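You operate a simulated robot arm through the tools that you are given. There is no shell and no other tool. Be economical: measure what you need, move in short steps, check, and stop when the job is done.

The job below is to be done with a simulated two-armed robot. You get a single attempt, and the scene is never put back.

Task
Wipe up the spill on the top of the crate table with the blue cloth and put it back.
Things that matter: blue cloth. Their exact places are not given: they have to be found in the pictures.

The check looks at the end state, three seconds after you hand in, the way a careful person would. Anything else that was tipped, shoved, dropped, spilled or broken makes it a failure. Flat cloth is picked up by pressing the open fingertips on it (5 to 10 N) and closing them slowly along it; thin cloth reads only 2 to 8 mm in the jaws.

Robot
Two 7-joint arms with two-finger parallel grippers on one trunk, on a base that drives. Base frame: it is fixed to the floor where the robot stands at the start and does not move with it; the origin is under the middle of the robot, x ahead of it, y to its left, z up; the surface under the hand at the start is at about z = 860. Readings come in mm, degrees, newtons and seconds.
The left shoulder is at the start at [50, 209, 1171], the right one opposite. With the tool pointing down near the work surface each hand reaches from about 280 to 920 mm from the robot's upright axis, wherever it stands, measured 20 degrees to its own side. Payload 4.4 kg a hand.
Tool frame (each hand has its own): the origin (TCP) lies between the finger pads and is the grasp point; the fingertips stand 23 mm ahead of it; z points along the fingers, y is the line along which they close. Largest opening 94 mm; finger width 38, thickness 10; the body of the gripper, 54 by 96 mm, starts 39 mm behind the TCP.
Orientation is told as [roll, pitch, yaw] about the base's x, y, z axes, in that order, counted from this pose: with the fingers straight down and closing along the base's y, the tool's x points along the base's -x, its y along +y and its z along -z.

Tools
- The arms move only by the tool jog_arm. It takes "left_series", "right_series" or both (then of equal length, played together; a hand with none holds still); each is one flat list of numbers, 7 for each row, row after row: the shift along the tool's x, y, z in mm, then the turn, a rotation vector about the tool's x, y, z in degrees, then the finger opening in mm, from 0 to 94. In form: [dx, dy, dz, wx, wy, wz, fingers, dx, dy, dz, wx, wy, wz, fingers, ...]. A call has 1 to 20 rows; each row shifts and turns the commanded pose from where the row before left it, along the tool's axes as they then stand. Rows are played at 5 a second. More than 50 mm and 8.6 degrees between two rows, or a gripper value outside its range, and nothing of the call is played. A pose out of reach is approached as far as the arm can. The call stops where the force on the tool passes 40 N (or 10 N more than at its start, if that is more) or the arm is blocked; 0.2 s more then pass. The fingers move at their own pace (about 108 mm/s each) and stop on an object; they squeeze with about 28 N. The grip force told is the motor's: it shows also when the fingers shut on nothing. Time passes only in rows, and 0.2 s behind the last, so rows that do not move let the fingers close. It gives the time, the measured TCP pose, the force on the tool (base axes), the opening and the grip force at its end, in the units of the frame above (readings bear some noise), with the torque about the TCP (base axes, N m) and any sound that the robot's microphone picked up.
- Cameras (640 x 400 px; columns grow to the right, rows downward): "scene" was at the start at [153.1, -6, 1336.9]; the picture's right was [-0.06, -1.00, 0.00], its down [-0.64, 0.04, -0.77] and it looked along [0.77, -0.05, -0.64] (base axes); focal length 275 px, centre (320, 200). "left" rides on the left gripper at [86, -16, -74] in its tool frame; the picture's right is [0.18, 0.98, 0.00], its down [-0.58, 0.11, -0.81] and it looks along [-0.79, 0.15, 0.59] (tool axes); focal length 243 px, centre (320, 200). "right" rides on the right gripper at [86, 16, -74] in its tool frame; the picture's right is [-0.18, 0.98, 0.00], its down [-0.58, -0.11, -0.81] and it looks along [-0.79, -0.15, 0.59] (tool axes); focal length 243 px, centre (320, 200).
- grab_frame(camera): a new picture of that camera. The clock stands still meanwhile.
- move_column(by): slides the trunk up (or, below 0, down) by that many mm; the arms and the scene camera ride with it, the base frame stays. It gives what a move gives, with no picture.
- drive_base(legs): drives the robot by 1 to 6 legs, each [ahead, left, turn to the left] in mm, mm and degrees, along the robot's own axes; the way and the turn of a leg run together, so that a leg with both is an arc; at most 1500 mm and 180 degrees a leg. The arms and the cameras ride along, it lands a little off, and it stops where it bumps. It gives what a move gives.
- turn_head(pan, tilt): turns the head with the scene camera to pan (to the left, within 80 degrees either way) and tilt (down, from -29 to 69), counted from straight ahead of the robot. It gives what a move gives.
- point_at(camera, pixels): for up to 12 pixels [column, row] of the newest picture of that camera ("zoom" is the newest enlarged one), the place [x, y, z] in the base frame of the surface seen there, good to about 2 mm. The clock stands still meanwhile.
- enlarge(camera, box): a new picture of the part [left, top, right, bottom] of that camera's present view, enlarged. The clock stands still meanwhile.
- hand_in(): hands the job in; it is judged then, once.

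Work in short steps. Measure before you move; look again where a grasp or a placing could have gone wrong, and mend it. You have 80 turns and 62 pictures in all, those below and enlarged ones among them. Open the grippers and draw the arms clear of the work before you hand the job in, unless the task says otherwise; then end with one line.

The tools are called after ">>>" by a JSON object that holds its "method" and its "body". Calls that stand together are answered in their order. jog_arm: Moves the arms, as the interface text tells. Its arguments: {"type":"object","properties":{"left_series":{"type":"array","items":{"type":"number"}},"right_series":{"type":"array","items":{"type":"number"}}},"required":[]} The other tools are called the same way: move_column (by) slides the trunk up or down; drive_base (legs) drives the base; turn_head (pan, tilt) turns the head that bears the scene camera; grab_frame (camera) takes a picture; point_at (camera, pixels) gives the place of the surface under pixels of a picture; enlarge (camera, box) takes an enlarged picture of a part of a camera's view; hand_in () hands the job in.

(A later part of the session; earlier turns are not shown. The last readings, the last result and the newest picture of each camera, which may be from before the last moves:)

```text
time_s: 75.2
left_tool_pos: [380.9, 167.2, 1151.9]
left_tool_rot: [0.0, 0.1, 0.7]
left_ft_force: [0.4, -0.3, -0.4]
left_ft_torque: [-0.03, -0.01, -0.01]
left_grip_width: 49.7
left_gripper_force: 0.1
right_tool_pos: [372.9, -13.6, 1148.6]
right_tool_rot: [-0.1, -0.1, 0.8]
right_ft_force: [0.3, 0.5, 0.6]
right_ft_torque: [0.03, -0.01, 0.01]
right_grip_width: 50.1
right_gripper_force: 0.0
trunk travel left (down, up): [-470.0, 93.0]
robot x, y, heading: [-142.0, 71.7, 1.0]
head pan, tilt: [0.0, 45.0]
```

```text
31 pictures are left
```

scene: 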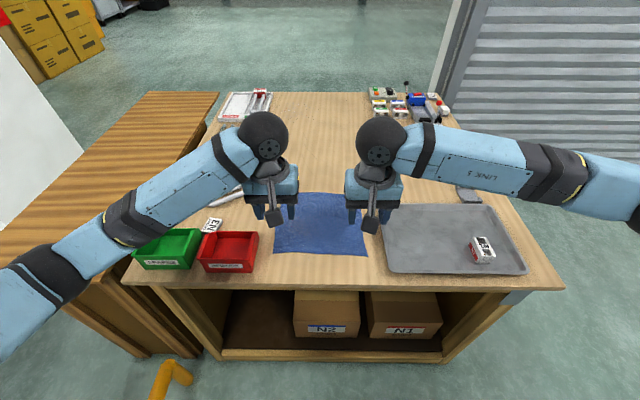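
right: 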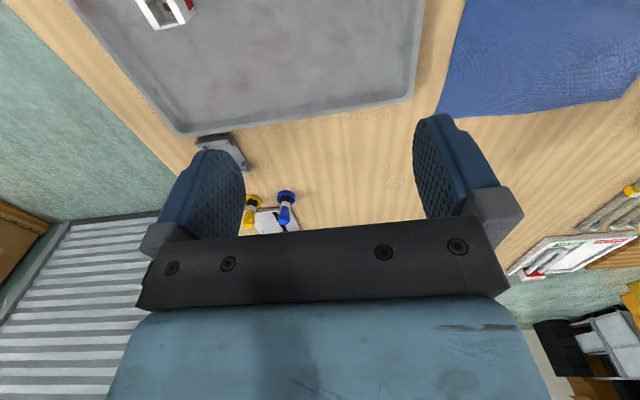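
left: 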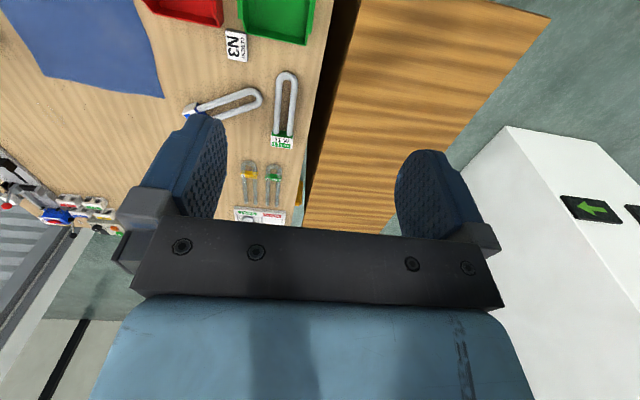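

The elbows are now higher. I check that the bins did not move, and lower the hands to just above the corners again.

>>> {"method": "point_at", "body": {"camera": "scene", "pixels": [[137, 263], [196, 268], [200, 268], [251, 271], [276, 250], [365, 254], [481, 250]]}}

>>> {"method": "jog_arm", "body": {"left_series": [-24, 0, 44, 0, 0, 0, 50, -24, 1, 44, 0, 0, 0, 50, -24, 1, 44, 0, 0, 0, 50, -24, 1, 44, 0, 0, 0, 50, -20, 0, 41, 0, 0, 0, 50, 0, 0, 0, 0, 0, 0, 50], "right_series": [-24, 0, 44, 0, 0, 0, 50, -24, 1, 44, 0, 0, 0, 50, -24, 1, 44, 0, 0, 0, 50, -24, 0, 44, 0, 0, 0, 50, -26, 0, 38, 0, 0, 0, 50, 0, 0, 0, 0, 0, 0, 50]}}

>>> {"method": "grab_frame", "body": {"camera": "scene"}}

```text
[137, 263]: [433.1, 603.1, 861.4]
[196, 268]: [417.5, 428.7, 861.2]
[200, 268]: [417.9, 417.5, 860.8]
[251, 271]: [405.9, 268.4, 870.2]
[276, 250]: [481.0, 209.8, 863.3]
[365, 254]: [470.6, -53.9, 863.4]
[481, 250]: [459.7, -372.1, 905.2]
```

```text
refused: row 1 steps farther than a row can; nothing moved
```

```text
30 pictures are left
```

scene: 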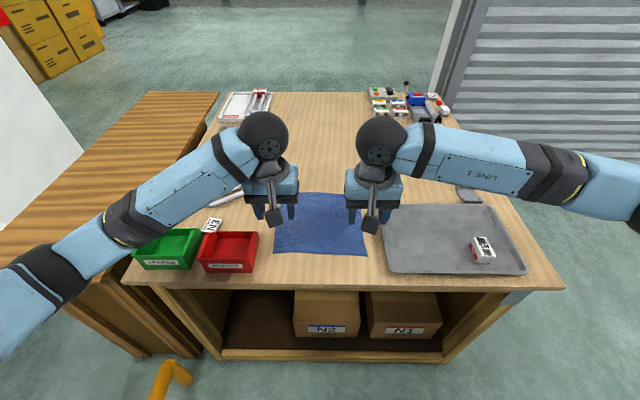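

The bins match their earlier projection, so nothing moved. The step was too long, so I repeat it with smaller rows.

>>> {"method": "jog_arm", "body": {"left_series": [-19, 0, 37, 0, 0, 0, 50, -19, 1, 37, 0, 0, 0, 50, -19, 0, 37, 0, 0, 0, 50, -19, 1, 37, 0, 0, 0, 50, -20, 0, 37, 0, 0, 0, 50, -20, 0, 36, 0, 0, 0, 50, 0, 0, 0, 0, 0, 0, 50], "right_series": [-20, 0, 37, 0, 0, 0, 50, -20, 0, 37, 0, 0, 0, 50, -20, 0, 37, 0, 0, 0, 50, -20, 0, 36, 0, 0, 0, 50, -20, 0, 36, 0, 0, 0, 50, -22, 0, 36, 0, 0, 0, 50, 0, 0, 0, 0, 0, 0, 50]}}

>>> {"method": "grab_frame", "body": {"camera": "scene"}}

```text
time_s: 76.8
left_tool_pos: [493.1, 169.5, 931.8]
left_tool_rot: [0.0, -0.1, 0.7]
left_ft_force: [0.0, 0.4, 1.1]
left_ft_torque: [0.03, -0.02, 0.0]
left_grip_width: 50.2
left_gripper_force: 0.1
right_tool_pos: [494.8, -11.7, 932.8]
right_tool_rot: [0.1, -0.2, 0.9]
right_ft_force: [0.2, 0.5, 0.6]
right_ft_torque: [0.0, 0.04, 0.06]
right_grip_width: 49.9
right_gripper_force: 0.0
trunk travel left (down, up): [-470.0, 93.0]
robot x, y, heading: [-142.0, 72.3, 0.7]
head pan, tilt: [0.0, 45.0]
```

```text
29 pictures are left
```

scene: 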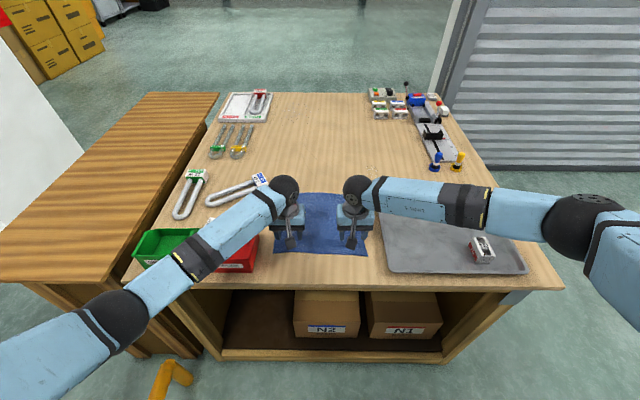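

The hands are in place. I check the height of the forearms above the bins and the bench before lowering further.

>>> {"method": "point_at", "body": {"camera": "scene", "pixels": [[240, 225], [200, 258], [165, 285], [120, 315], [440, 205], [510, 210], [570, 225]]}}

```text
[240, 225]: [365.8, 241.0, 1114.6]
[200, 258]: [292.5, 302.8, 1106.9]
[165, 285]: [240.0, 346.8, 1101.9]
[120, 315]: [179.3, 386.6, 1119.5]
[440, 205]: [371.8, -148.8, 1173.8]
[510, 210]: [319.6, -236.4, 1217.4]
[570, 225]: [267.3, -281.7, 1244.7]
```

The forearms clear the bins by about 80 mm. I lower to the cloth, slowing for contact.

>>> {"method": "jog_arm", "body": {"left_series": [0, 0, 20, 0, 0, 0, 50, 0, 0, 19, 0, 0, 0, 50, 0, 0, 3, 0, 0, 0, 50, 0, 0, 2, 0, 0, 0, 50, 0, 0, 0, 0, 0, 0, 50], "right_series": [0, 0, 20, 0, 0, 0, 50, 0, 0, 20, 0, 0, 0, 50, 0, 0, 3, 0, 0, 0, 50, 0, 0, 2, 0, 0, 0, 50, 0, 0, 0, 0, 0, 0, 50]}}

```text
time_s: 78.0
left_tool_pos: [495.7, 170.9, 885.4]
left_tool_rot: [0.0, 0.1, 0.7]
left_ft_force: [0.3, 0.1, -0.2]
left_ft_torque: [0.02, 0.04, 0.01]
left_grip_width: 50.2
left_gripper_force: 0.0
right_tool_pos: [495.1, -11.8, 885.7]
right_tool_rot: [0.1, -0.1, 0.8]
right_ft_force: [0.1, 0.0, -0.2]
right_ft_torque: [0.01, 0.03, -0.02]
right_grip_width: 49.8
right_gripper_force: 0.0
trunk travel left (down, up): [-470.0, 93.0]
robot x, y, heading: [-141.5, 72.6, 0.5]
head pan, tilt: [0.0, 45.0]
```

Both tips are just above the surface with no force yet. I press 2 mm further and read again.

>>> {"method": "jog_arm", "body": {"left_series": [0, 0, 1, 0, 0, 0, 50, 0, 0, 1, 0, 0, 0, 50, 0, 0, 0, 0, 0, 0, 50], "right_series": [0, 0, 1, 0, 0, 0, 50, 0, 0, 1, 0, 0, 0, 50, 0, 0, 0, 0, 0, 0, 50]}}

```text
time_s: 78.8
left_tool_pos: [495.0, 170.0, 884.3]
left_tool_rot: [0.0, -0.1, 0.8]
left_ft_force: [1.0, -0.4, 1.7]
left_ft_torque: [0.03, 0.01, 0.0]
left_grip_width: 50.2
left_gripper_force: 0.1
right_tool_pos: [494.0, -11.5, 884.5]
right_tool_rot: [0.0, -0.1, 0.9]
right_ft_force: [0.2, 0.7, 3.9]
right_ft_torque: [-0.07, 0.01, -0.01]
right_grip_width: 49.9
right_gripper_force: 0.1
trunk travel left (down, up): [-470.0, 93.0]
robot x, y, heading: [-141.6, 70.0, 0.8]
head pan, tilt: [0.0, 45.0]
```

Contact is starting (1.7 and 3.9 N). I press to about 5–8 N, then close slowly in small steps.

>>> {"method": "jog_arm", "body": {"left_series": [0, 0, 2, 0, 0, 0, 50, 0, 0, 0, 0, 0, 0, 50], "right_series": [0, 0, 1, 0, 0, 0, 50, 0, 0, 0, 0, 0, 0, 50]}}

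```text
time_s: 79.4
left_tool_pos: [494.6, 169.7, 884.9]
left_tool_rot: [0.0, -0.2, 0.7]
left_ft_force: [3.3, -0.6, 11.4]
left_ft_torque: [0.05, 0.08, -0.03]
left_grip_width: 50.1
left_gripper_force: 0.1
right_tool_pos: [493.6, -11.3, 884.0]
right_tool_rot: [0.1, -0.2, 0.7]
right_ft_force: [2.8, 0.2, 9.0]
right_ft_torque: [-0.16, 0.02, 0.02]
right_grip_width: 49.9
right_gripper_force: 0.1
trunk travel left (down, up): [-470.0, 93.0]
robot x, y, heading: [-142.8, 70.9, 0.7]
head pan, tilt: [0.0, 45.0]
```

>>> {"method": "jog_arm", "body": {"left_series": [0, 0, -0.5, 0, 0, 0, 46, 0, 0, 0, 0, 0, 0, 41, 0, 0, 0, 0, 0, 0, 36, 0, 0, 0, 0, 0, 0, 31, 0, 0, 0, 0, 0, 0, 26, 0, 0, 0, 0, 0, 0, 21, 0, 0, 0, 0, 0, 0, 16, 0, 0, 0, 0, 0, 0, 11, 0, 0, 0, 0, 0, 0, 6, 0, 0, 0, 0, 0, 0, 0, 0, 0, 0, 0, 0, 0, 0, 0, 0, 0, 0, 0, 0, 0], "right_series": [0, 0, 0, 0, 0, 0, 46, 0, 0, 0, 0, 0, 0, 41, 0, 0, 0, 0, 0, 0, 36, 0, 0, 0, 0, 0, 0, 31, 0, 0, 0, 0, 0, 0, 26, 0, 0, 0, 0, 0, 0, 21, 0, 0, 0, 0, 0, 0, 16, 0, 0, 0, 0, 0, 0, 11, 0, 0, 0, 0, 0, 0, 6, 0, 0, 0, 0, 0, 0, 0, 0, 0, 0, 0, 0, 0, 0, 0, 0, 0, 0, 0, 0, 0]}}

```text
time_s: 82.0
left_tool_pos: [494.2, 171.1, 884.9]
left_tool_rot: [0.0, -0.1, 0.8]
left_ft_force: [0.3, -9.1, 10.4]
left_ft_torque: [-0.18, 0.11, 0.0]
left_grip_width: 6.4
left_gripper_force: 27.9
right_tool_pos: [493.8, -10.9, 884.1]
right_tool_rot: [0.2, -0.2, 0.8]
right_ft_force: [0.0, 8.2, 12.8]
right_ft_torque: [0.19, 0.06, 0.03]
right_grip_width: 2.5
right_gripper_force: 28.0
trunk travel left (down, up): [-470.0, 93.0]
robot x, y, heading: [-138.0, 72.8, 0.6]
head pan, tilt: [0.0, 45.0]
```

Both jaws hold cloth (6.4 and 2.5 mm) and it is stretched tight between them. I ease the hands together a little and lift.

>>> {"method": "jog_arm", "body": {"left_series": [0, -4, -5, 0, 0, 0, 0, 0, -4, -15, 0, 0, 0, 0, 0, 0, -30, 0, 0, 0, 0, 0, 0, -40, 0, 0, 0, 0, 0, 0, -40, 0, 0, 0, 0, 0, 0, 0, 0, 0, 0, 0], "right_series": [0, 4, -5, 0, 0, 0, 0, 0, 4, -15, 0, 0, 0, 0, 0, 0, -30, 0, 0, 0, 0, 0, 0, -40, 0, 0, 0, 0, 0, 0, -40, 0, 0, 0, 0, 0, 0, 0, 0, 0, 0, 0]}}

>>> {"method": "grab_frame", "body": {"camera": "scene"}}

```text
time_s: 83.4
left_tool_pos: [496.8, 163.3, 1014.3]
left_tool_rot: [0.0, 0.1, 1.0]
left_ft_force: [1.2, 0.2, 0.2]
left_ft_torque: [-0.01, 0.04, 0.03]
left_grip_width: 2.4
left_gripper_force: 27.6
right_tool_pos: [492.7, -4.0, 1011.8]
right_tool_rot: [0.1, 0.1, 0.8]
right_ft_force: [0.0, 0.5, -0.3]
right_ft_torque: [-0.01, 0.01, -0.02]
right_grip_width: 2.2
right_gripper_force: 27.7
trunk travel left (down, up): [-470.0, 93.0]
robot x, y, heading: [-141.1, 72.1, 1.1]
head pan, tilt: [0.0, 45.0]
```

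```text
28 pictures are left
```

scene: 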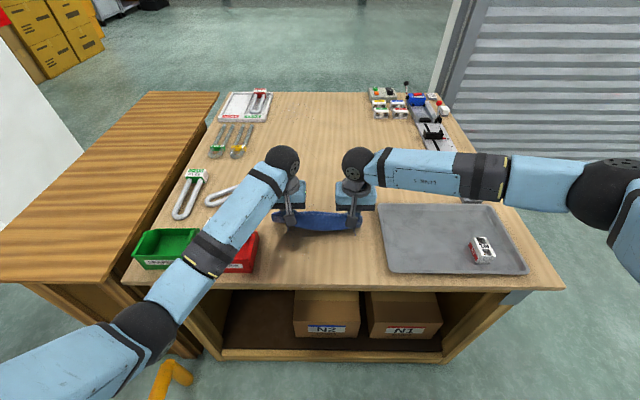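

Both grips hold and the cloth hangs between them. I raise it well clear (column plus hands), back off, then carry it to the right and check.

>>> {"method": "move_column", "body": {"by": 90}}

>>> {"method": "jog_arm", "body": {"left_series": [0, 0, -40, 0, 0, 0, 0, 0, 0, -40, 0, 0, 0, 0, 0, 0, 0, 0, 0, 0, 0], "right_series": [0, 0, -40, 0, 0, 0, 0, 0, 0, -40, 0, 0, 0, 0, 0, 0, 0, 0, 0, 0, 0]}}

>>> {"method": "grab_frame", "body": {"camera": "scene"}}

```text
time_s: 84.6
left_tool_pos: [495.7, 164.6, 1103.1]
left_tool_rot: [0.0, 0.0, 0.8]
left_ft_force: [1.1, 0.4, 0.1]
left_ft_torque: [-0.01, 0.0, 0.0]
left_grip_width: 2.5
left_gripper_force: 28.2
right_tool_pos: [492.0, -3.7, 1102.2]
right_tool_rot: [0.0, 0.0, 0.8]
right_ft_force: [0.5, 0.1, -0.1]
right_ft_torque: [-0.02, 0.01, -0.04]
right_grip_width: 2.1
right_gripper_force: 28.0
trunk travel left (down, up): [-560.0, 3.0]
robot x, y, heading: [-135.4, 74.6, 0.9]
head pan, tilt: [0.0, 45.0]
```

```text
time_s: 85.4
left_tool_pos: [495.0, 163.7, 1182.0]
left_tool_rot: [0.0, 0.1, 0.8]
left_ft_force: [-0.7, 0.4, -0.4]
left_ft_torque: [0.0, -0.02, 0.02]
left_grip_width: 2.5
left_gripper_force: 28.0
right_tool_pos: [492.8, -4.6, 1183.5]
right_tool_rot: [0.1, -0.1, 0.8]
right_ft_force: [-0.3, 0.0, -0.7]
right_ft_torque: [-0.01, 0.0, -0.01]
right_grip_width: 2.2
right_gripper_force: 27.5
trunk travel left (down, up): [-560.0, 3.0]
robot x, y, heading: [-140.8, 75.0, 0.8]
head pan, tilt: [0.0, 45.0]
```

```text
27 pictures are left
```

scene: 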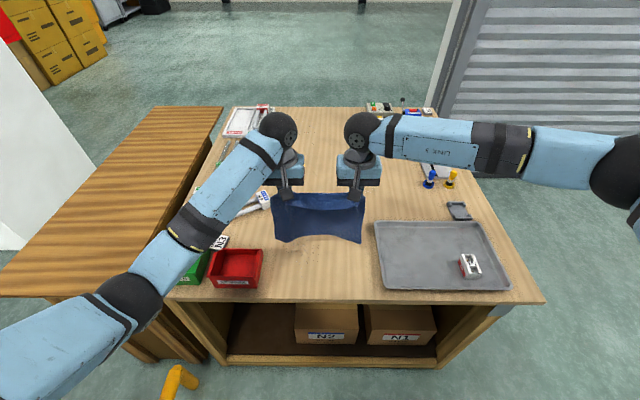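

The cloth hangs clear of the bench. I back off, drive right past the bench and turn to face down the aisle.

>>> {"method": "drive_base", "body": {"legs": [[-60, 0, 0], [0, -590, 0], [0, 0, -90], [0, 80, 0]]}}

>>> {"method": "grab_frame", "body": {"camera": "scene"}}

```text
time_s: 96.5
left_tool_pos: [-16.6, -1159.3, 1183.1]
left_tool_rot: [0.1, 0.0, -88.6]
left_ft_force: [0.3, 0.0, -0.5]
left_ft_torque: [0.0, -0.04, 0.03]
left_grip_width: 2.4
left_gripper_force: 28.1
right_tool_pos: [-185.4, -1159.6, 1182.7]
right_tool_rot: [0.1, 0.0, -88.9]
right_ft_force: [-0.3, -0.2, 0.2]
right_ft_torque: [-0.05, 0.0, 0.04]
right_grip_width: 2.4
right_gripper_force: 27.6
trunk travel left (down, up): [-560.0, 3.0]
robot x, y, heading: [-114.4, -526.7, -88.8]
head pan, tilt: [0.0, 45.0]
```

```text
26 pictures are left
```

scene: 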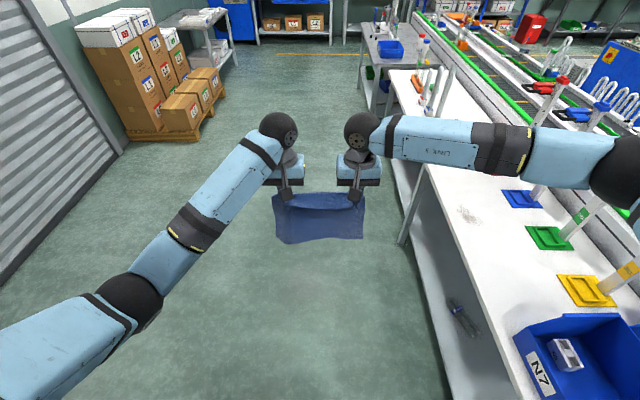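

The spill is visible at (468,215). I check the pallet and jig-post clearances before going on.

>>> {"method": "point_at", "body": {"camera": "scene", "pixels": [[200, 138], [215, 80], [468, 215], [553, 140], [597, 110], [630, 130], [425, 90], [380, 60], [60, 220]]}}

```text
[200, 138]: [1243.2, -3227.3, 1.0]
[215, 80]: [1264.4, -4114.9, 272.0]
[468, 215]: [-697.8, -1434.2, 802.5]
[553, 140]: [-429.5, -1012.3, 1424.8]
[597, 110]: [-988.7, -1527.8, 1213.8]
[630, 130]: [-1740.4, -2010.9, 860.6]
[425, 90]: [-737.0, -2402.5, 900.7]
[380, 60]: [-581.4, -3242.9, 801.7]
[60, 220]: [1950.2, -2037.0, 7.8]
```

All is clear. I drive ahead 985 mm and turn right to face the crate table.

>>> {"method": "drive_base", "body": {"legs": [[985, 0, 0], [0, 0, -91]]}}

>>> {"method": "turn_head", "body": {"pan": 0, "tilt": 50}}

>>> {"method": "grab_frame", "body": {"camera": "scene"}}

```text
time_s: 105.5
left_tool_pos: [-734.5, -1595.6, 1182.9]
left_tool_rot: [0.0, 0.0, 179.5]
left_ft_force: [0.7, -0.3, -0.3]
left_ft_torque: [0.01, 0.0, 0.03]
left_grip_width: 2.5
left_gripper_force: 28.3
right_tool_pos: [-731.4, -1426.4, 1183.3]
right_tool_rot: [0.1, 0.0, 179.3]
right_ft_force: [-0.5, 0.4, 0.2]
right_ft_torque: [0.02, 0.02, 0.05]
right_grip_width: 2.4
right_gripper_force: 28.4
trunk travel left (down, up): [-560.0, 3.0]
robot x, y, heading: [-100.6, -1519.3, 179.6]
head pan, tilt: [0.0, 45.0]
```

```text
time_s: 106.2
left_tool_pos: [-734.6, -1594.8, 1183.8]
left_tool_rot: [0.0, -0.1, 179.5]
left_ft_force: [0.2, -0.4, 0.0]
left_ft_torque: [0.0, -0.01, 0.03]
left_grip_width: 2.5
left_gripper_force: 27.9
right_tool_pos: [-729.9, -1425.6, 1182.7]
right_tool_rot: [0.0, 0.0, 179.4]
right_ft_force: [-0.2, 0.2, 0.8]
right_ft_torque: [0.02, -0.02, 0.02]
right_grip_width: 2.3
right_gripper_force: 28.1
trunk travel left (down, up): [-560.0, 3.0]
robot x, y, heading: [-99.0, -1517.9, 179.4]
head pan, tilt: [0.0, 50.0]
```

```text
25 pictures are left
```

scene: 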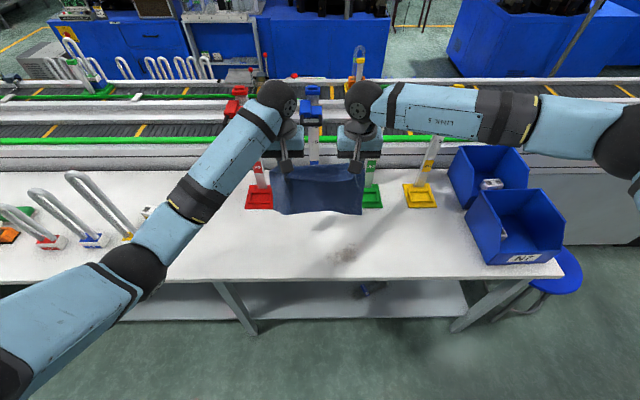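

The spill is at (345,252), near the table's front edge. I'll drape the cloth over that edge so it trails away from the jigs: back off, then lower.

>>> {"method": "drive_base", "body": {"legs": [[-165, 0, 0]]}}

>>> {"method": "move_column", "body": {"by": -200}}

>>> {"method": "jog_arm", "body": {"left_series": [0, 0, 35, 0, 0, 0, 0, 0, 0, 35, 0, 0, 0, 0, 0, 0, 35, 0, 0, 0, 0, 0, 0, 20, 0, 0, 0, 0, 0, 0, 0, 0, 0, 0, 0], "right_series": [0, 0, 35, 0, 0, 0, 0, 0, 0, 35, 0, 0, 0, 0, 0, 0, 35, 0, 0, 0, 0, 0, 0, 20, 0, 0, 0, 0, 0, 0, 0, 0, 0, 0, 0]}}

>>> {"method": "grab_frame", "body": {"camera": "scene"}}

```text
time_s: 107.6
left_tool_pos: [-574.8, -1597.3, 1181.5]
left_tool_rot: [0.0, 0.1, 179.5]
left_ft_force: [0.1, 0.1, 0.6]
left_ft_torque: [0.0, -0.03, 0.02]
left_grip_width: 2.5
left_gripper_force: 28.3
right_tool_pos: [-570.6, -1428.8, 1182.0]
right_tool_rot: [0.0, 0.2, 179.4]
right_ft_force: [0.3, -0.3, -0.8]
right_ft_torque: [0.02, 0.01, 0.02]
right_grip_width: 2.4
right_gripper_force: 27.8
trunk travel left (down, up): [-560.0, 3.0]
robot x, y, heading: [64.8, -1522.7, 179.5]
head pan, tilt: [0.0, 50.0]
```

```text
time_s: 109.8
left_tool_pos: [-572.9, -1597.1, 983.7]
left_tool_rot: [0.1, 0.0, 179.5]
left_ft_force: [0.1, -0.2, 0.3]
left_ft_torque: [0.03, 0.0, 0.04]
left_grip_width: 2.9
left_gripper_force: 27.7
right_tool_pos: [-569.3, -1427.8, 983.0]
right_tool_rot: [0.0, 0.0, 179.4]
right_ft_force: [0.5, -0.5, 0.3]
right_ft_torque: [0.02, 0.0, 0.01]
right_grip_width: 2.2
right_gripper_force: 28.0
trunk travel left (down, up): [-360.0, 203.0]
robot x, y, heading: [63.9, -1521.1, 179.4]
head pan, tilt: [0.0, 50.0]
```

```text
time_s: 111.0
left_tool_pos: [-573.3, -1597.3, 856.7]
left_tool_rot: [0.0, -0.1, 179.4]
left_ft_force: [-0.5, -0.7, 0.4]
left_ft_torque: [0.01, -0.01, 0.03]
left_grip_width: 2.5
left_gripper_force: 28.7
right_tool_pos: [-568.4, -1430.3, 859.0]
right_tool_rot: [0.1, -0.1, 179.4]
right_ft_force: [0.0, 0.3, -0.1]
right_ft_torque: [0.01, 0.0, 0.0]
right_grip_width: 2.3
right_gripper_force: 28.4
trunk travel left (down, up): [-360.0, 203.0]
robot x, y, heading: [61.0, -1517.3, 179.6]
head pan, tilt: [0.0, 50.0]
```

```text
24 pictures are left
```

scene: 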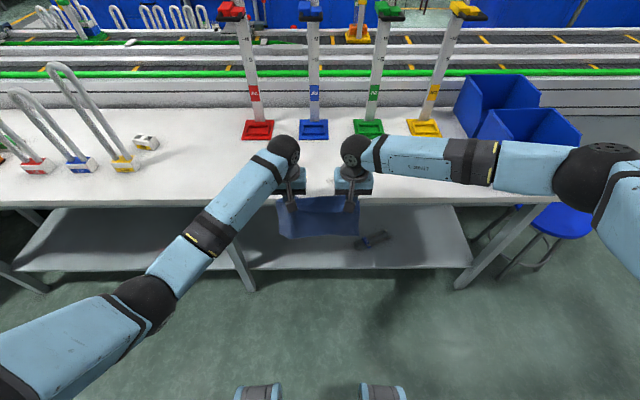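

The cloth hangs in front of the table. I drive ahead 110 mm so the right pinch comes over the spill, then lower both near the surface.

>>> {"method": "drive_base", "body": {"legs": [[100, 0, 0]]}}

>>> {"method": "jog_arm", "body": {"left_series": [0, 0, 15, 0, 0, 0, 0, 0, 0, 11, 0, 0, 0, 0, 0, 0, 0, 0, 0, 0, 0], "right_series": [0, 0, 15, 0, 0, 0, 0, 0, 0, 13, 0, 0, 0, 0, 0, 0, 0, 0, 0, 0, 0]}}

>>> {"method": "grab_frame", "body": {"camera": "scene"}}

```text
time_s: 112.2
left_tool_pos: [-674.5, -1596.4, 856.5]
left_tool_rot: [0.0, 0.0, 179.5]
left_ft_force: [0.4, -1.1, -0.6]
left_ft_torque: [-0.03, -0.03, 0.06]
left_grip_width: 2.3
left_gripper_force: 28.0
right_tool_pos: [-669.4, -1429.7, 859.2]
right_tool_rot: [0.0, 0.0, 179.4]
right_ft_force: [0.1, 0.5, -0.9]
right_ft_torque: [0.02, -0.02, 0.02]
right_grip_width: 2.3
right_gripper_force: 27.6
trunk travel left (down, up): [-360.0, 203.0]
robot x, y, heading: [-37.6, -1522.5, 179.5]
head pan, tilt: [0.0, 50.0]
```

```text
time_s: 113.0
left_tool_pos: [-674.2, -1597.1, 829.3]
left_tool_rot: [-0.1, 0.0, 179.5]
left_ft_force: [-0.5, 1.0, 2.4]
left_ft_torque: [0.0, -0.01, 0.04]
left_grip_width: 2.3
left_gripper_force: 27.8
right_tool_pos: [-669.3, -1428.6, 831.6]
right_tool_rot: [-0.1, -0.1, 179.4]
right_ft_force: [-0.8, -0.5, 0.8]
right_ft_torque: [0.01, 0.01, 0.06]
right_grip_width: 2.2
right_gripper_force: 27.9
trunk travel left (down, up): [-360.0, 203.0]
robot x, y, heading: [-37.2, -1520.1, 179.4]
head pan, tilt: [0.0, 50.0]
```

```text
23 pictures are left
```

scene: 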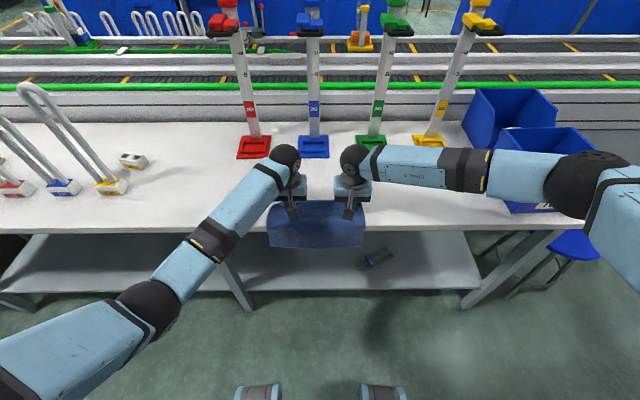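

The left tip touches (2.4 N); the right hovers just above. I press the right pinch on the spill and read the force.

>>> {"method": "jog_arm", "body": {"left_series": [0, 0, -2, 0, 0, 0, 0, 0, 0, 0, 0, 0, 0, 0, 0, 0, 0, 0, 0, 0, 0], "right_series": [0, 0, 3, 0, 0, 0, 0, 0, 0, 2, 0, 0, 0, 0, 0, 0, 0, 0, 0, 0, 0]}}

```text
time_s: 113.8
left_tool_pos: [-674.5, -1596.7, 831.6]
left_tool_rot: [0.0, 0.0, 179.5]
left_ft_force: [0.5, 1.2, 0.8]
left_ft_torque: [-0.03, 0.02, 0.02]
left_grip_width: 2.5
left_gripper_force: 27.6
right_tool_pos: [-669.0, -1428.4, 825.6]
right_tool_rot: [0.0, 0.0, 179.4]
right_ft_force: [0.1, -0.5, 0.1]
right_ft_torque: [0.03, -0.01, 0.04]
right_grip_width: 2.3
right_gripper_force: 28.5
trunk travel left (down, up): [-360.0, 203.0]
robot x, y, heading: [-42.4, -1519.7, 179.5]
head pan, tilt: [0.0, 50.0]
```

>>> {"method": "jog_arm", "body": {"right_series": [0, 0, 1.5, 0, 0, 0, 0, 0, 0, 1.5, 0, 0, 0, 0, 0, 0, 0, 0, 0, 0, 0]}}

```text
time_s: 114.6
left_tool_pos: [-673.3, -1595.6, 831.6]
left_tool_rot: [0.0, 0.0, 179.5]
left_ft_force: [0.2, -0.9, -0.1]
left_ft_torque: [0.03, 0.01, 0.01]
left_grip_width: 2.6
left_gripper_force: 27.6
right_tool_pos: [-668.4, -1428.6, 826.1]
right_tool_rot: [0.1, -0.2, 179.3]
right_ft_force: [-1.6, 1.2, 10.1]
right_ft_torque: [0.03, 0.0, 0.05]
right_grip_width: 2.1
right_gripper_force: 28.1
trunk travel left (down, up): [-360.0, 203.0]
robot x, y, heading: [-33.0, -1518.3, 179.3]
head pan, tilt: [0.0, 50.0]
```

The right tip now presses 10 N. I rub across the spill in lateral strokes, moving both hands together and stepping in x.

>>> {"method": "jog_arm", "body": {"left_series": [18, 0, 0, 0, 0, 0, 0, 0, 19, 0, 0, 0, 0, 0, 0, 19, 0, 0, 0, 0, 0, 0, 19, 0, 0, 0, 0, 0, -22, 0, 0, 0, 0, 0, 0, 0, -19, 0, 0, 0, 0, 0, 0, -19, 0, 0, 0, 0, 0, 0, -19, 0, 0, 0, 0, 0, 0, -19, 0, 0, 0, 0, 0, 0, -19, 0, 0, 0, 0, 0, 0, -19, 0, 0, 0, 0, 0, -22, 0, 0, 0, 0, 0, 0, 0, 19, 0, 0, 0, 0, 0, 0, 19, 0, 0, 0, 0, 0, 0, 19, 0, 0, 0, 0, 0, 0, 19, 0, 0, 0, 0, 0, 0, 19, 0, 0, 0, 0, 0, 0, 19, 0, 0, 0, 0, 0, -22, 0, 0, 0, 0, 0, 0, 0, 0, 0, 0, 0, 0, 0], "right_series": [18, 0, 0, 0, 0, 0, 0, 0, 19, 0, 0, 0, 0, 0, 0, 19, 0, 0, 0, 0, 0, 0, 19, 0, 0, 0, 0, 0, -22, 0, 0, 0, 0, 0, 0, 0, -19, 0, 0, 0, 0, 0, 0, -19, 0, 0, 0, 0, 0, 0, -19, 0, 0, 0, 0, 0, 0, -19, 0, 0, 0, 0, 0, 0, -19, 0, 0, 0, 0, 0, 0, -19, 0, 0, 0, 0, 0, -22, 0, 0, 0, 0, 0, 0, 0, 19, 0, 0, 0, 0, 0, 0, 19, 0, 0, 0, 0, 0, 0, 19, 0, 0, 0, 0, 0, 0, 19, 0, 0, 0, 0, 0, 0, 19, 0, 0, 0, 0, 0, 0, 19, 0, 0, 0, 0, 0, -22, 0, 0, 0, 0, 0, 0, 0, 0, 0, 0, 0, 0, 0]}}

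```text
time_s: 118.8
left_tool_pos: [-720.9, -1655.9, 834.5]
left_tool_rot: [0.1, -0.1, 179.5]
left_ft_force: [0.3, -0.4, 0.4]
left_ft_torque: [-0.02, 0.01, 0.03]
left_grip_width: 2.7
left_gripper_force: 27.9
right_tool_pos: [-716.0, -1486.9, 824.8]
right_tool_rot: [0.0, -0.3, 179.5]
right_ft_force: [0.9, -2.6, 18.3]
right_ft_torque: [-0.08, -0.13, 0.05]
right_grip_width: 2.4
right_gripper_force: 27.8
trunk travel left (down, up): [-360.0, 203.0]
robot x, y, heading: [-40.5, -1518.7, 179.7]
head pan, tilt: [0.0, 50.0]
```

The force rose to 18 N at x=-716. I ease up slightly, then do the remaining strokes at x=-716 and -738.

>>> {"method": "jog_arm", "body": {"left_series": [0, -19, 0, 0, 0, 0, 0, 0, -19, 0, 0, 0, 0, 0, 0, -19, 0, 0, 0, 0, 0, 0, -19, 0, 0, 0, 0, 0, 0, -19, 0, 0, 0, 0, 0, 0, -19, 0, 0, 0, 0, 0, -22, 0, 0, 0, 0, 0, 0, 0, 19, 0, 0, 0, 0, 0, 0, 19, 0, 0, 0, 0, 0, 0, 19, 0, 0, 0, 0, 0, 0, 19, 0, 0, 0, 0, 0, 0, 19, 0, 0, 0, 0, 0, 0, 19, 0, 0, 0, 0, 0, 0, 0, 0, 0, 0, 0, 0], "right_series": [0, -19, -0.7, 0, 0, 0, 0, 0, -19, 0, 0, 0, 0, 0, 0, -19, 0, 0, 0, 0, 0, 0, -19, 0, 0, 0, 0, 0, 0, -19, 0, 0, 0, 0, 0, 0, -19, 0, 0, 0, 0, 0, -22, 0, 0, 0, 0, 0, 0, 0, 19, 0, 0, 0, 0, 0, 0, 19, 0, 0, 0, 0, 0, 0, 19, 0, 0, 0, 0, 0, 0, 19, 0, 0, 0, 0, 0, 0, 19, 0, 0, 0, 0, 0, 0, 19, 0, 0, 0, 0, 0, 0, 0, 0, 0, 0, 0, 0]}}

>>> {"method": "enlarge", "body": {"camera": "scene", "box": [220, 120, 460, 270]}}

```text
time_s: 121.8
left_tool_pos: [-743.0, -1655.2, 831.5]
left_tool_rot: [0.0, 0.0, 179.5]
left_ft_force: [1.1, -1.1, 0.4]
left_ft_torque: [-0.01, -0.02, 0.05]
left_grip_width: 2.4
left_gripper_force: 28.1
right_tool_pos: [-738.2, -1485.8, 825.4]
right_tool_rot: [0.1, -0.1, 179.5]
right_ft_force: [1.5, -0.4, 10.2]
right_ft_torque: [0.0, -0.02, 0.03]
right_grip_width: 2.1
right_gripper_force: 27.8
trunk travel left (down, up): [-360.0, 203.0]
robot x, y, heading: [-38.5, -1517.4, 179.3]
head pan, tilt: [0.0, 50.0]
```

```text
2.67 times, centred on (340, 195) of scene
```

zoom: 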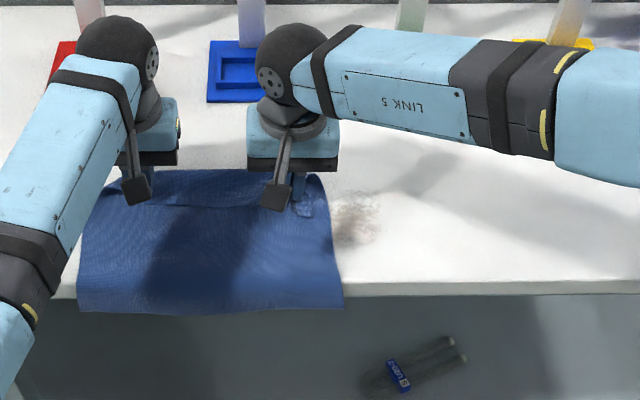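

Part of the stain is still visible at zoom (355,220). I measure it.

>>> {"method": "point_at", "body": {"camera": "zoom", "pixels": [[355, 220], [338, 220], [380, 215], [355, 195], [350, 248], [300, 205], [335, 290]]}}

```text
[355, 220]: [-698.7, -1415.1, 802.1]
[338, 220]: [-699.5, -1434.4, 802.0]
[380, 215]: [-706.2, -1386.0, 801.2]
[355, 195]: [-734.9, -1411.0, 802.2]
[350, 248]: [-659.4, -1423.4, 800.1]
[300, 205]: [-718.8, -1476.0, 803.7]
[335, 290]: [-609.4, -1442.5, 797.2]
```

I lift slightly and shift the cloth aside (-y) to see the whole area.

>>> {"method": "jog_arm", "body": {"left_series": [0, 0, -20, 0, 0, 0, 0, 0, 40, 0, 0, 0, 0, 0, 0, 40, 0, 0, 0, 0, 0, 0, 0, 0, 0, 0, 0, 0], "right_series": [0, 0, -20, 0, 0, 0, 0, 0, 40, 0, 0, 0, 0, 0, 0, 40, 0, 0, 0, 0, 0, 0, 0, 0, 0, 0, 0, 0]}}

>>> {"method": "enlarge", "body": {"camera": "scene", "box": [220, 120, 460, 270]}}

```text
time_s: 122.8
left_tool_pos: [-745.1, -1734.0, 853.7]
left_tool_rot: [0.1, 0.0, 179.5]
left_ft_force: [1.2, 0.7, -0.4]
left_ft_torque: [-0.01, 0.0, 0.0]
left_grip_width: 2.5
left_gripper_force: 28.2
right_tool_pos: [-739.2, -1561.3, 845.7]
right_tool_rot: [0.1, 0.0, 179.5]
right_ft_force: [0.3, 0.0, -0.5]
right_ft_torque: [0.0, 0.0, 0.07]
right_grip_width: 2.4
right_gripper_force: 27.5
trunk travel left (down, up): [-360.0, 203.0]
robot x, y, heading: [-35.6, -1517.4, 179.3]
head pan, tilt: [0.0, 50.0]
```

```text
2.67 times, centred on (340, 195) of scene
```

zoom: 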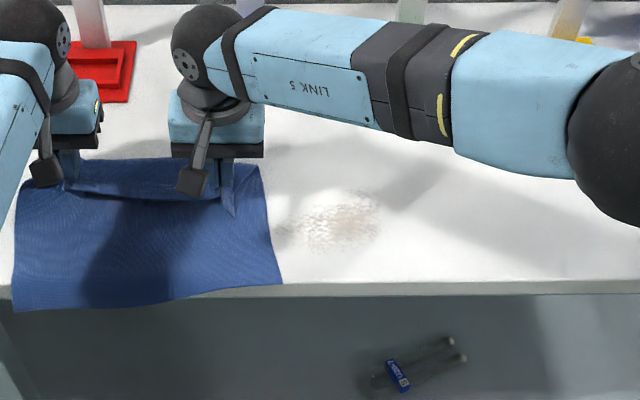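

The left half of the stain has faded but the right half remains. I'll centre the cloth body over it, so first I check forearm and bin heights on the right.

>>> {"method": "point_at", "body": {"camera": "zoom", "pixels": [[330, 240], [290, 225], [360, 215], [375, 230], [340, 195], [330, 255], [300, 60], [440, 90], [550, 100]]}}

>>> {"method": "grab_frame", "body": {"camera": "scene"}}

>>> {"method": "point_at", "body": {"camera": "scene", "pixels": [[478, 137], [510, 210], [580, 135], [600, 140], [345, 202], [545, 195]]}}

```text
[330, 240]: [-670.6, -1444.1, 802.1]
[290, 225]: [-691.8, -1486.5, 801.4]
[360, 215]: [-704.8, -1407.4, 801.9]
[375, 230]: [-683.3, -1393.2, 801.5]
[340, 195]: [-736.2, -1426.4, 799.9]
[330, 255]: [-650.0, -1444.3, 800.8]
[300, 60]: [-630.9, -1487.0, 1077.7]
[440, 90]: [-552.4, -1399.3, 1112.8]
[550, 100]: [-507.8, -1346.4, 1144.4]
```

```text
20 pictures are left
```

scene: 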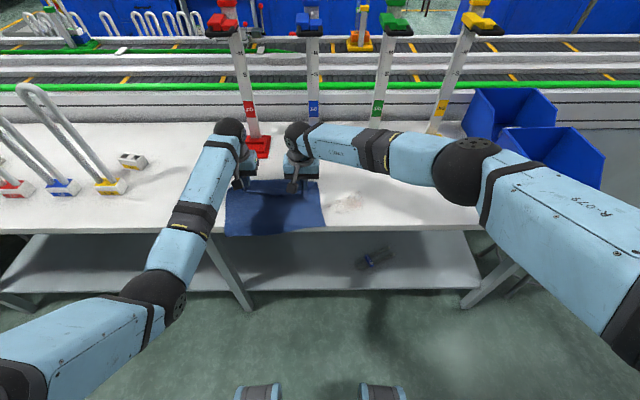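

```text
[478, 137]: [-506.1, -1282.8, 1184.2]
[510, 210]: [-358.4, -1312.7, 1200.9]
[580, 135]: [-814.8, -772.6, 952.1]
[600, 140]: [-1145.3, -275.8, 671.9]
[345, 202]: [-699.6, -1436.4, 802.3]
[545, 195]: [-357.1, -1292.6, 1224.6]
```

The stain spans x -740..-648, y -1490..-1386. I shift the base right 220 mm so the cloth body lies over it with the hands on either side.

>>> {"method": "drive_base", "body": {"legs": [[0, -220, 0]]}}

>>> {"method": "jog_arm", "body": {"left_series": [20, 0, 0, 0, 0, 0, 0, 30, 0, 0, 0, 0, 0, 0, 30, 0, 8, 0, 0, 0, 0, 0, 0, 8, 0, 0, 0, 0, 0, 0, 8, 0, 0, 0, 0, 0, 0, 0, 0, 0, 0, 0], "right_series": [20, 0, 0, 0, 0, 0, 0, 30, 0, 0, 0, 0, 0, 0, 30, 0, 6, 0, 0, 0, 0, 0, 0, 6, 0, 0, 0, 0, 0, 0, 6, 0, 0, 0, 0, 0, 0, 0, 0, 0, 0, 0]}}

>>> {"method": "grab_frame", "body": {"camera": "scene"}}

```text
time_s: 125.3
left_tool_pos: [-743.5, -1515.5, 854.2]
left_tool_rot: [0.0, -0.1, 179.6]
left_ft_force: [-0.3, 0.2, 0.0]
left_ft_torque: [-0.01, 0.03, 0.06]
left_grip_width: 2.7
left_gripper_force: 28.2
right_tool_pos: [-736.8, -1344.8, 846.8]
right_tool_rot: [0.1, 0.0, 179.5]
right_ft_force: [-0.1, 0.0, -0.3]
right_ft_torque: [-0.02, 0.04, 0.07]
right_grip_width: 2.3
right_gripper_force: 28.2
trunk travel left (down, up): [-360.0, 203.0]
robot x, y, heading: [-34.9, -1296.5, 179.5]
head pan, tilt: [0.0, 50.0]
```

```text
time_s: 126.7
left_tool_pos: [-663.7, -1517.5, 830.7]
left_tool_rot: [0.0, 0.0, 179.6]
left_ft_force: [-0.6, 0.2, -0.5]
left_ft_torque: [0.01, -0.02, 0.05]
left_grip_width: 2.7
left_gripper_force: 28.2
right_tool_pos: [-656.7, -1346.1, 828.0]
right_tool_rot: [0.0, 0.0, 179.5]
right_ft_force: [0.4, 0.4, 0.1]
right_ft_torque: [0.04, -0.01, 0.04]
right_grip_width: 2.4
right_gripper_force: 28.2
trunk travel left (down, up): [-360.0, 203.0]
robot x, y, heading: [-36.7, -1304.2, 179.4]
head pan, tilt: [0.0, 50.0]
```

```text
19 pictures are left
```

scene: 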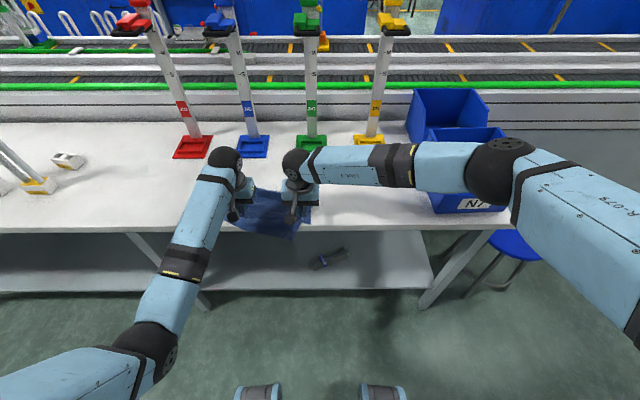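

The cloth lies over the stain with the hands on both sides. I press both tips down a few mm and read.

>>> {"method": "jog_arm", "body": {"left_series": [0, 0, 3, 0, 0, 0, 0, 0, 0, 1, 0, 0, 0, 0, 0, 0, 0, 0, 0, 0, 0], "right_series": [0, 0, 3, 0, 0, 0, 0, 0, 0, 1, 0, 0, 0, 0, 0, 0, 0, 0, 0, 0, 0]}}

```text
time_s: 127.5
left_tool_pos: [-662.4, -1516.9, 827.4]
left_tool_rot: [0.0, -0.1, 179.6]
left_ft_force: [-1.0, 1.0, 8.1]
left_ft_torque: [0.02, 0.08, 0.0]
left_grip_width: 2.3
left_gripper_force: 28.0
right_tool_pos: [-656.9, -1346.4, 825.3]
right_tool_rot: [0.1, 0.0, 179.6]
right_ft_force: [-1.1, 0.6, 4.2]
right_ft_torque: [0.0, -0.02, 0.03]
right_grip_width: 2.4
right_gripper_force: 28.2
trunk travel left (down, up): [-360.0, 203.0]
robot x, y, heading: [-34.7, -1300.8, 179.5]
head pan, tilt: [0.0, 50.0]
```

Both press lightly (8 and 4 N). I rub in strokes of ±90 mm so both pinches and the cloth body sweep the stain.

>>> {"method": "jog_arm", "body": {"left_series": [0, 30, 0, 0, 0, 0, 0, 0, 30, 0, 0, 0, 0, 0, 0, 30, 0, 0, 0, 0, 0, -24, 0, 0, 0, 0, 0, 0, 0, -30, 0, 0, 0, 0, 0, 0, -30, 0, 0, 0, 0, 0, 0, -30, 0, 0, 0, 0, 0, 0, -30, 0, 0, 0, 0, 0, 0, -30, 0, 0, 0, 0, 0, 0, -30, 0, 0, 0, 0, 0, -24, 0, 0, 0, 0, 0, 0, 0, 30, 0, 0, 0, 0, 0, 0, 30, 0, 0, 0, 0, 0, 0, 30, 0, 0, 0, 0, 0, 0, 30, 0, 0, 0, 0, 0, 0, 30, 0, 0, 0, 0, 0, 0, 30, 0, 0, 0, 0, 0, -24, 0, 0, 0, 0, 0, 0, 0, 0, 0, 0, 0, 0, 0], "right_series": [0, 30, 0, 0, 0, 0, 0, 0, 30, 0, 0, 0, 0, 0, 0, 30, 0, 0, 0, 0, 0, -24, 0, 0, 0, 0, 0, 0, 0, -30, 0, 0, 0, 0, 0, 0, -30, 0, 0, 0, 0, 0, 0, -30, 0, 0, 0, 0, 0, 0, -30, 0, 0, 0, 0, 0, 0, -30, 0, 0, 0, 0, 0, 0, -30, 0, 0, 0, 0, 0, -24, 0, 0, 0, 0, 0, 0, 0, 30, 0, 0, 0, 0, 0, 0, 30, 0, 0, 0, 0, 0, 0, 30, 0, 0, 0, 0, 0, 0, 30, 0, 0, 0, 0, 0, 0, 30, 0, 0, 0, 0, 0, 0, 30, 0, 0, 0, 0, 0, -24, 0, 0, 0, 0, 0, 0, 0, 0, 0, 0, 0, 0, 0]}}

>>> {"method": "enlarge", "body": {"camera": "scene", "box": [160, 120, 400, 270]}}

```text
time_s: 131.5
left_tool_pos: [-736.3, -1606.8, 826.8]
left_tool_rot: [0.0, -0.2, 179.6]
left_ft_force: [-0.8, 0.1, 8.7]
left_ft_torque: [-0.03, 0.02, 0.02]
left_grip_width: 2.5
left_gripper_force: 28.9
right_tool_pos: [-717.1, -1435.7, 826.8]
right_tool_rot: [0.0, -0.1, 179.4]
right_ft_force: [-0.3, 0.6, 2.0]
right_ft_torque: [0.03, 0.04, 0.03]
right_grip_width: 2.6
right_gripper_force: 27.6
right hand out of reach, approached as far as the arm can: row 18
trunk travel left (down, up): [-360.0, 203.0]
robot x, y, heading: [-36.2, -1302.6, 179.8]
head pan, tilt: [0.0, 50.0]
```

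```text
2.67 times, centred on (280, 195) of scene
```

zoom: 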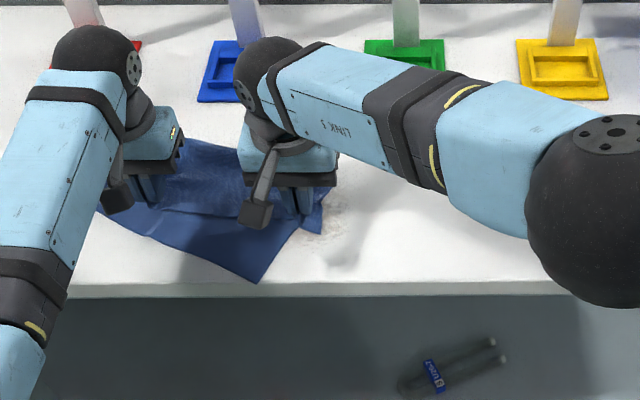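

The stain is fading. I do more strokes working back toward the front edge.

>>> {"method": "jog_arm", "body": {"left_series": [0, -30, 0, 0, 0, 0, 0, 0, -30, 0, 0, 0, 0, 0, 0, -30, 0, 0, 0, 0, 0, 0, -30, 0, 0, 0, 0, 0, 0, -30, 0, 0, 0, 0, 0, 20, 0, 0, 0, 0, 0, 0, 0, 30, 0, 0, 0, 0, 0, 0, 30, 0, 0, 0, 0, 0, 0, 30, 0, 0, 0, 0, 0, 0, 30, 0, 0, 0, 0, 0, 20, 0, 0, 0, 0, 0, 0, 0, -30, 0, 0, 0, 0, 0, 0, -30, 0, 0, 0, 0, 0, 0, -30, 0, 0, 0, 0, 0, 0, -30, 0, 0, 0, 0, 0, 20, 0, 0, 0, 0, 0, 0, 0, 30, 0, 0, 0, 0, 0, 0, 30, 0, 0, 0, 0, 0, 0, 30, 0, 0, 0, 0, 0], "right_series": [0, -30, 0, 0, 0, 0, 0, 0, -30, 0, 0, 0, 0, 0, 0, -30, 0, 0, 0, 0, 0, 0, -30, 0, 0, 0, 0, 0, 0, -30, 0, 0, 0, 0, 0, 20, 0, 0, 0, 0, 0, 0, 0, 30, 0, 0, 0, 0, 0, 0, 30, 0, 0, 0, 0, 0, 0, 30, 0, 0, 0, 0, 0, 0, 30, 0, 0, 0, 0, 0, 20, 0, 0, 0, 0, 0, 0, 0, -30, 0, 0, 0, 0, 0, 0, -30, 0, 0, 0, 0, 0, 0, -30, 0, 0, 0, 0, 0, 0, -30, 0, 0, 0, 0, 0, 20, 0, 0, 0, 0, 0, 0, 0, 30, 0, 0, 0, 0, 0, 0, 30, 0, 0, 0, 0, 0, 0, 30, 0, 0, 0, 0, 0]}}

>>> {"method": "jog_arm", "body": {"left_series": [0, 0, -10, 0, 0, 0, 0, 0, 30, -10, 0, 0, 0, 0, 0, 35, 0, 0, 0, 0, 0, 0, 0, 0, 0, 0, 0, 0], "right_series": [0, 0, -10, 0, 0, 0, 0, 0, 30, -10, 0, 0, 0, 0, 0, 35, 0, 0, 0, 0, 0, 0, 0, 0, 0, 0, 0, 0]}}

>>> {"method": "enlarge", "body": {"camera": "scene", "box": [160, 120, 400, 270]}}

```text
time_s: 135.5
left_tool_pos: [-675.8, -1548.5, 826.6]
left_tool_rot: [0.0, -0.1, 179.6]
left_ft_force: [-0.8, 1.3, 6.5]
left_ft_torque: [0.01, 0.04, 0.02]
left_grip_width: 2.8
left_gripper_force: 28.1
right_tool_pos: [-656.9, -1376.1, 825.8]
right_tool_rot: [-0.1, -0.1, 179.6]
right_ft_force: [0.7, -0.1, 4.3]
right_ft_torque: [-0.03, -0.06, 0.03]
right_grip_width: 2.4
right_gripper_force: 28.1
trunk travel left (down, up): [-360.0, 203.0]
robot x, y, heading: [-32.0, -1296.7, 179.5]
head pan, tilt: [0.0, 50.0]
```

```text
time_s: 136.5
left_tool_pos: [-677.3, -1612.3, 844.6]
left_tool_rot: [0.2, 0.0, 179.5]
left_ft_force: [0.3, 1.0, -0.2]
left_ft_torque: [-0.03, -0.05, 0.03]
left_grip_width: 2.4
left_gripper_force: 27.6
right_tool_pos: [-656.3, -1440.0, 843.2]
right_tool_rot: [0.1, -0.1, 179.6]
right_ft_force: [0.7, 1.0, 0.1]
right_ft_torque: [0.01, 0.04, 0.05]
right_grip_width: 2.5
right_gripper_force: 28.0
trunk travel left (down, up): [-360.0, 203.0]
robot x, y, heading: [-35.1, -1303.4, 179.6]
head pan, tilt: [0.0, 50.0]
```

```text
2.67 times, centred on (280, 195) of scene
```

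zoom: 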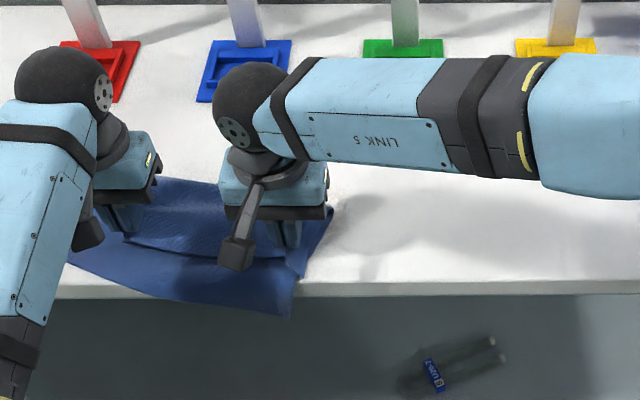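

The visible area looks clean. I lift the hands and back off to uncover the whole area.

>>> {"method": "jog_arm", "body": {"left_series": [0, 0, -30, 0, 0, 0, 0, 0, 0, -30, 0, 0, 0, 0, 0, 0, 0, 0, 0, 0, 0], "right_series": [0, 0, -30, 0, 0, 0, 0, 0, 0, -30, 0, 0, 0, 0, 0, 0, 0, 0, 0, 0, 0]}}

>>> {"method": "drive_base", "body": {"legs": [[-200, 0, 0]]}}

>>> {"method": "enlarge", "body": {"camera": "scene", "box": [160, 100, 400, 250]}}

```text
time_s: 137.3
left_tool_pos: [-675.8, -1612.4, 907.1]
left_tool_rot: [0.0, 0.0, 179.5]
left_ft_force: [0.1, 0.2, 0.1]
left_ft_torque: [0.01, 0.01, 0.03]
left_grip_width: 2.4
left_gripper_force: 27.7
right_tool_pos: [-658.5, -1441.7, 903.1]
right_tool_rot: [0.0, 0.0, 179.5]
right_ft_force: [0.2, -0.6, 0.8]
right_ft_torque: [-0.01, -0.02, 0.07]
right_grip_width: 2.3
right_gripper_force: 28.5
trunk travel left (down, up): [-360.0, 203.0]
robot x, y, heading: [-33.8, -1299.7, 179.3]
head pan, tilt: [0.0, 50.0]
```

```text
time_s: 138.9
left_tool_pos: [-475.9, -1614.6, 907.6]
left_tool_rot: [0.0, 0.1, 179.7]
left_ft_force: [0.5, 1.0, -0.3]
left_ft_torque: [0.0, -0.01, 0.0]
left_grip_width: 2.6
left_gripper_force: 28.3
right_tool_pos: [-456.6, -1443.9, 904.4]
right_tool_rot: [0.0, -0.1, 179.6]
right_ft_force: [-0.4, -1.1, 0.0]
right_ft_torque: [0.02, -0.02, 0.04]
right_grip_width: 2.3
right_gripper_force: 28.1
trunk travel left (down, up): [-360.0, 203.0]
robot x, y, heading: [161.6, -1300.9, 179.4]
head pan, tilt: [0.0, 50.0]
```

```text
2.67 times, centred on (280, 175) of scene
```

zoom: 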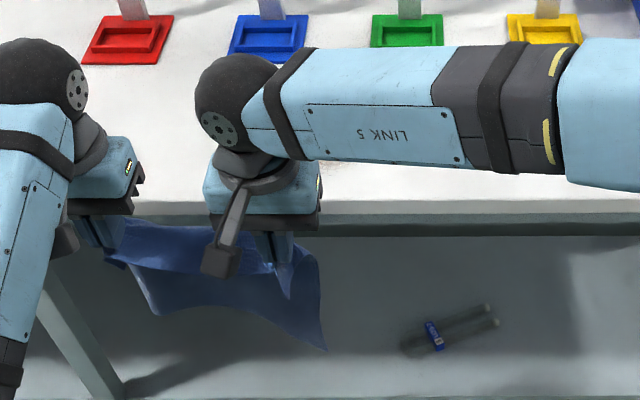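

A faint brown speck may remain near zoom (310,165), half hidden by the forearm. I move the base left for a clear view.

>>> {"method": "drive_base", "body": {"legs": [[0, 330, 0]]}}

>>> {"method": "enlarge", "body": {"camera": "scene", "box": [300, 90, 540, 240]}}

```text
time_s: 142.4
left_tool_pos: [-479.7, -1941.5, 905.9]
left_tool_rot: [-0.1, 0.0, 179.4]
left_ft_force: [-0.7, 0.8, 0.5]
left_ft_torque: [0.0, 0.0, 0.03]
left_grip_width: 2.2
left_gripper_force: 28.4
right_tool_pos: [-462.4, -1769.0, 904.1]
right_tool_rot: [-0.1, 0.0, 179.3]
right_ft_force: [1.1, 0.6, -0.2]
right_ft_torque: [0.0, -0.01, 0.02]
right_grip_width: 2.3
right_gripper_force: 27.9
trunk travel left (down, up): [-360.0, 203.0]
robot x, y, heading: [160.2, -1629.3, 179.3]
head pan, tilt: [0.0, 50.0]
```

```text
2.67 times, centred on (420, 165) of scene
```

zoom: 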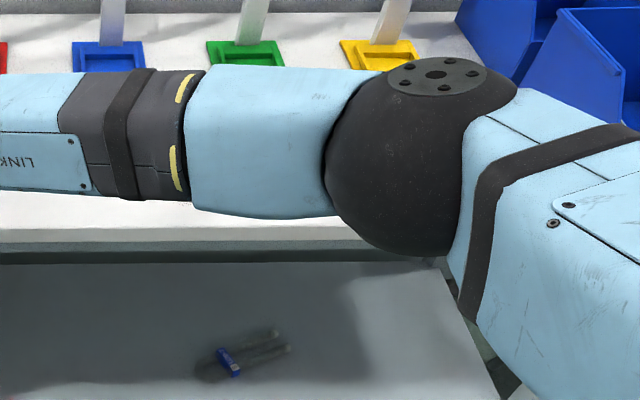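

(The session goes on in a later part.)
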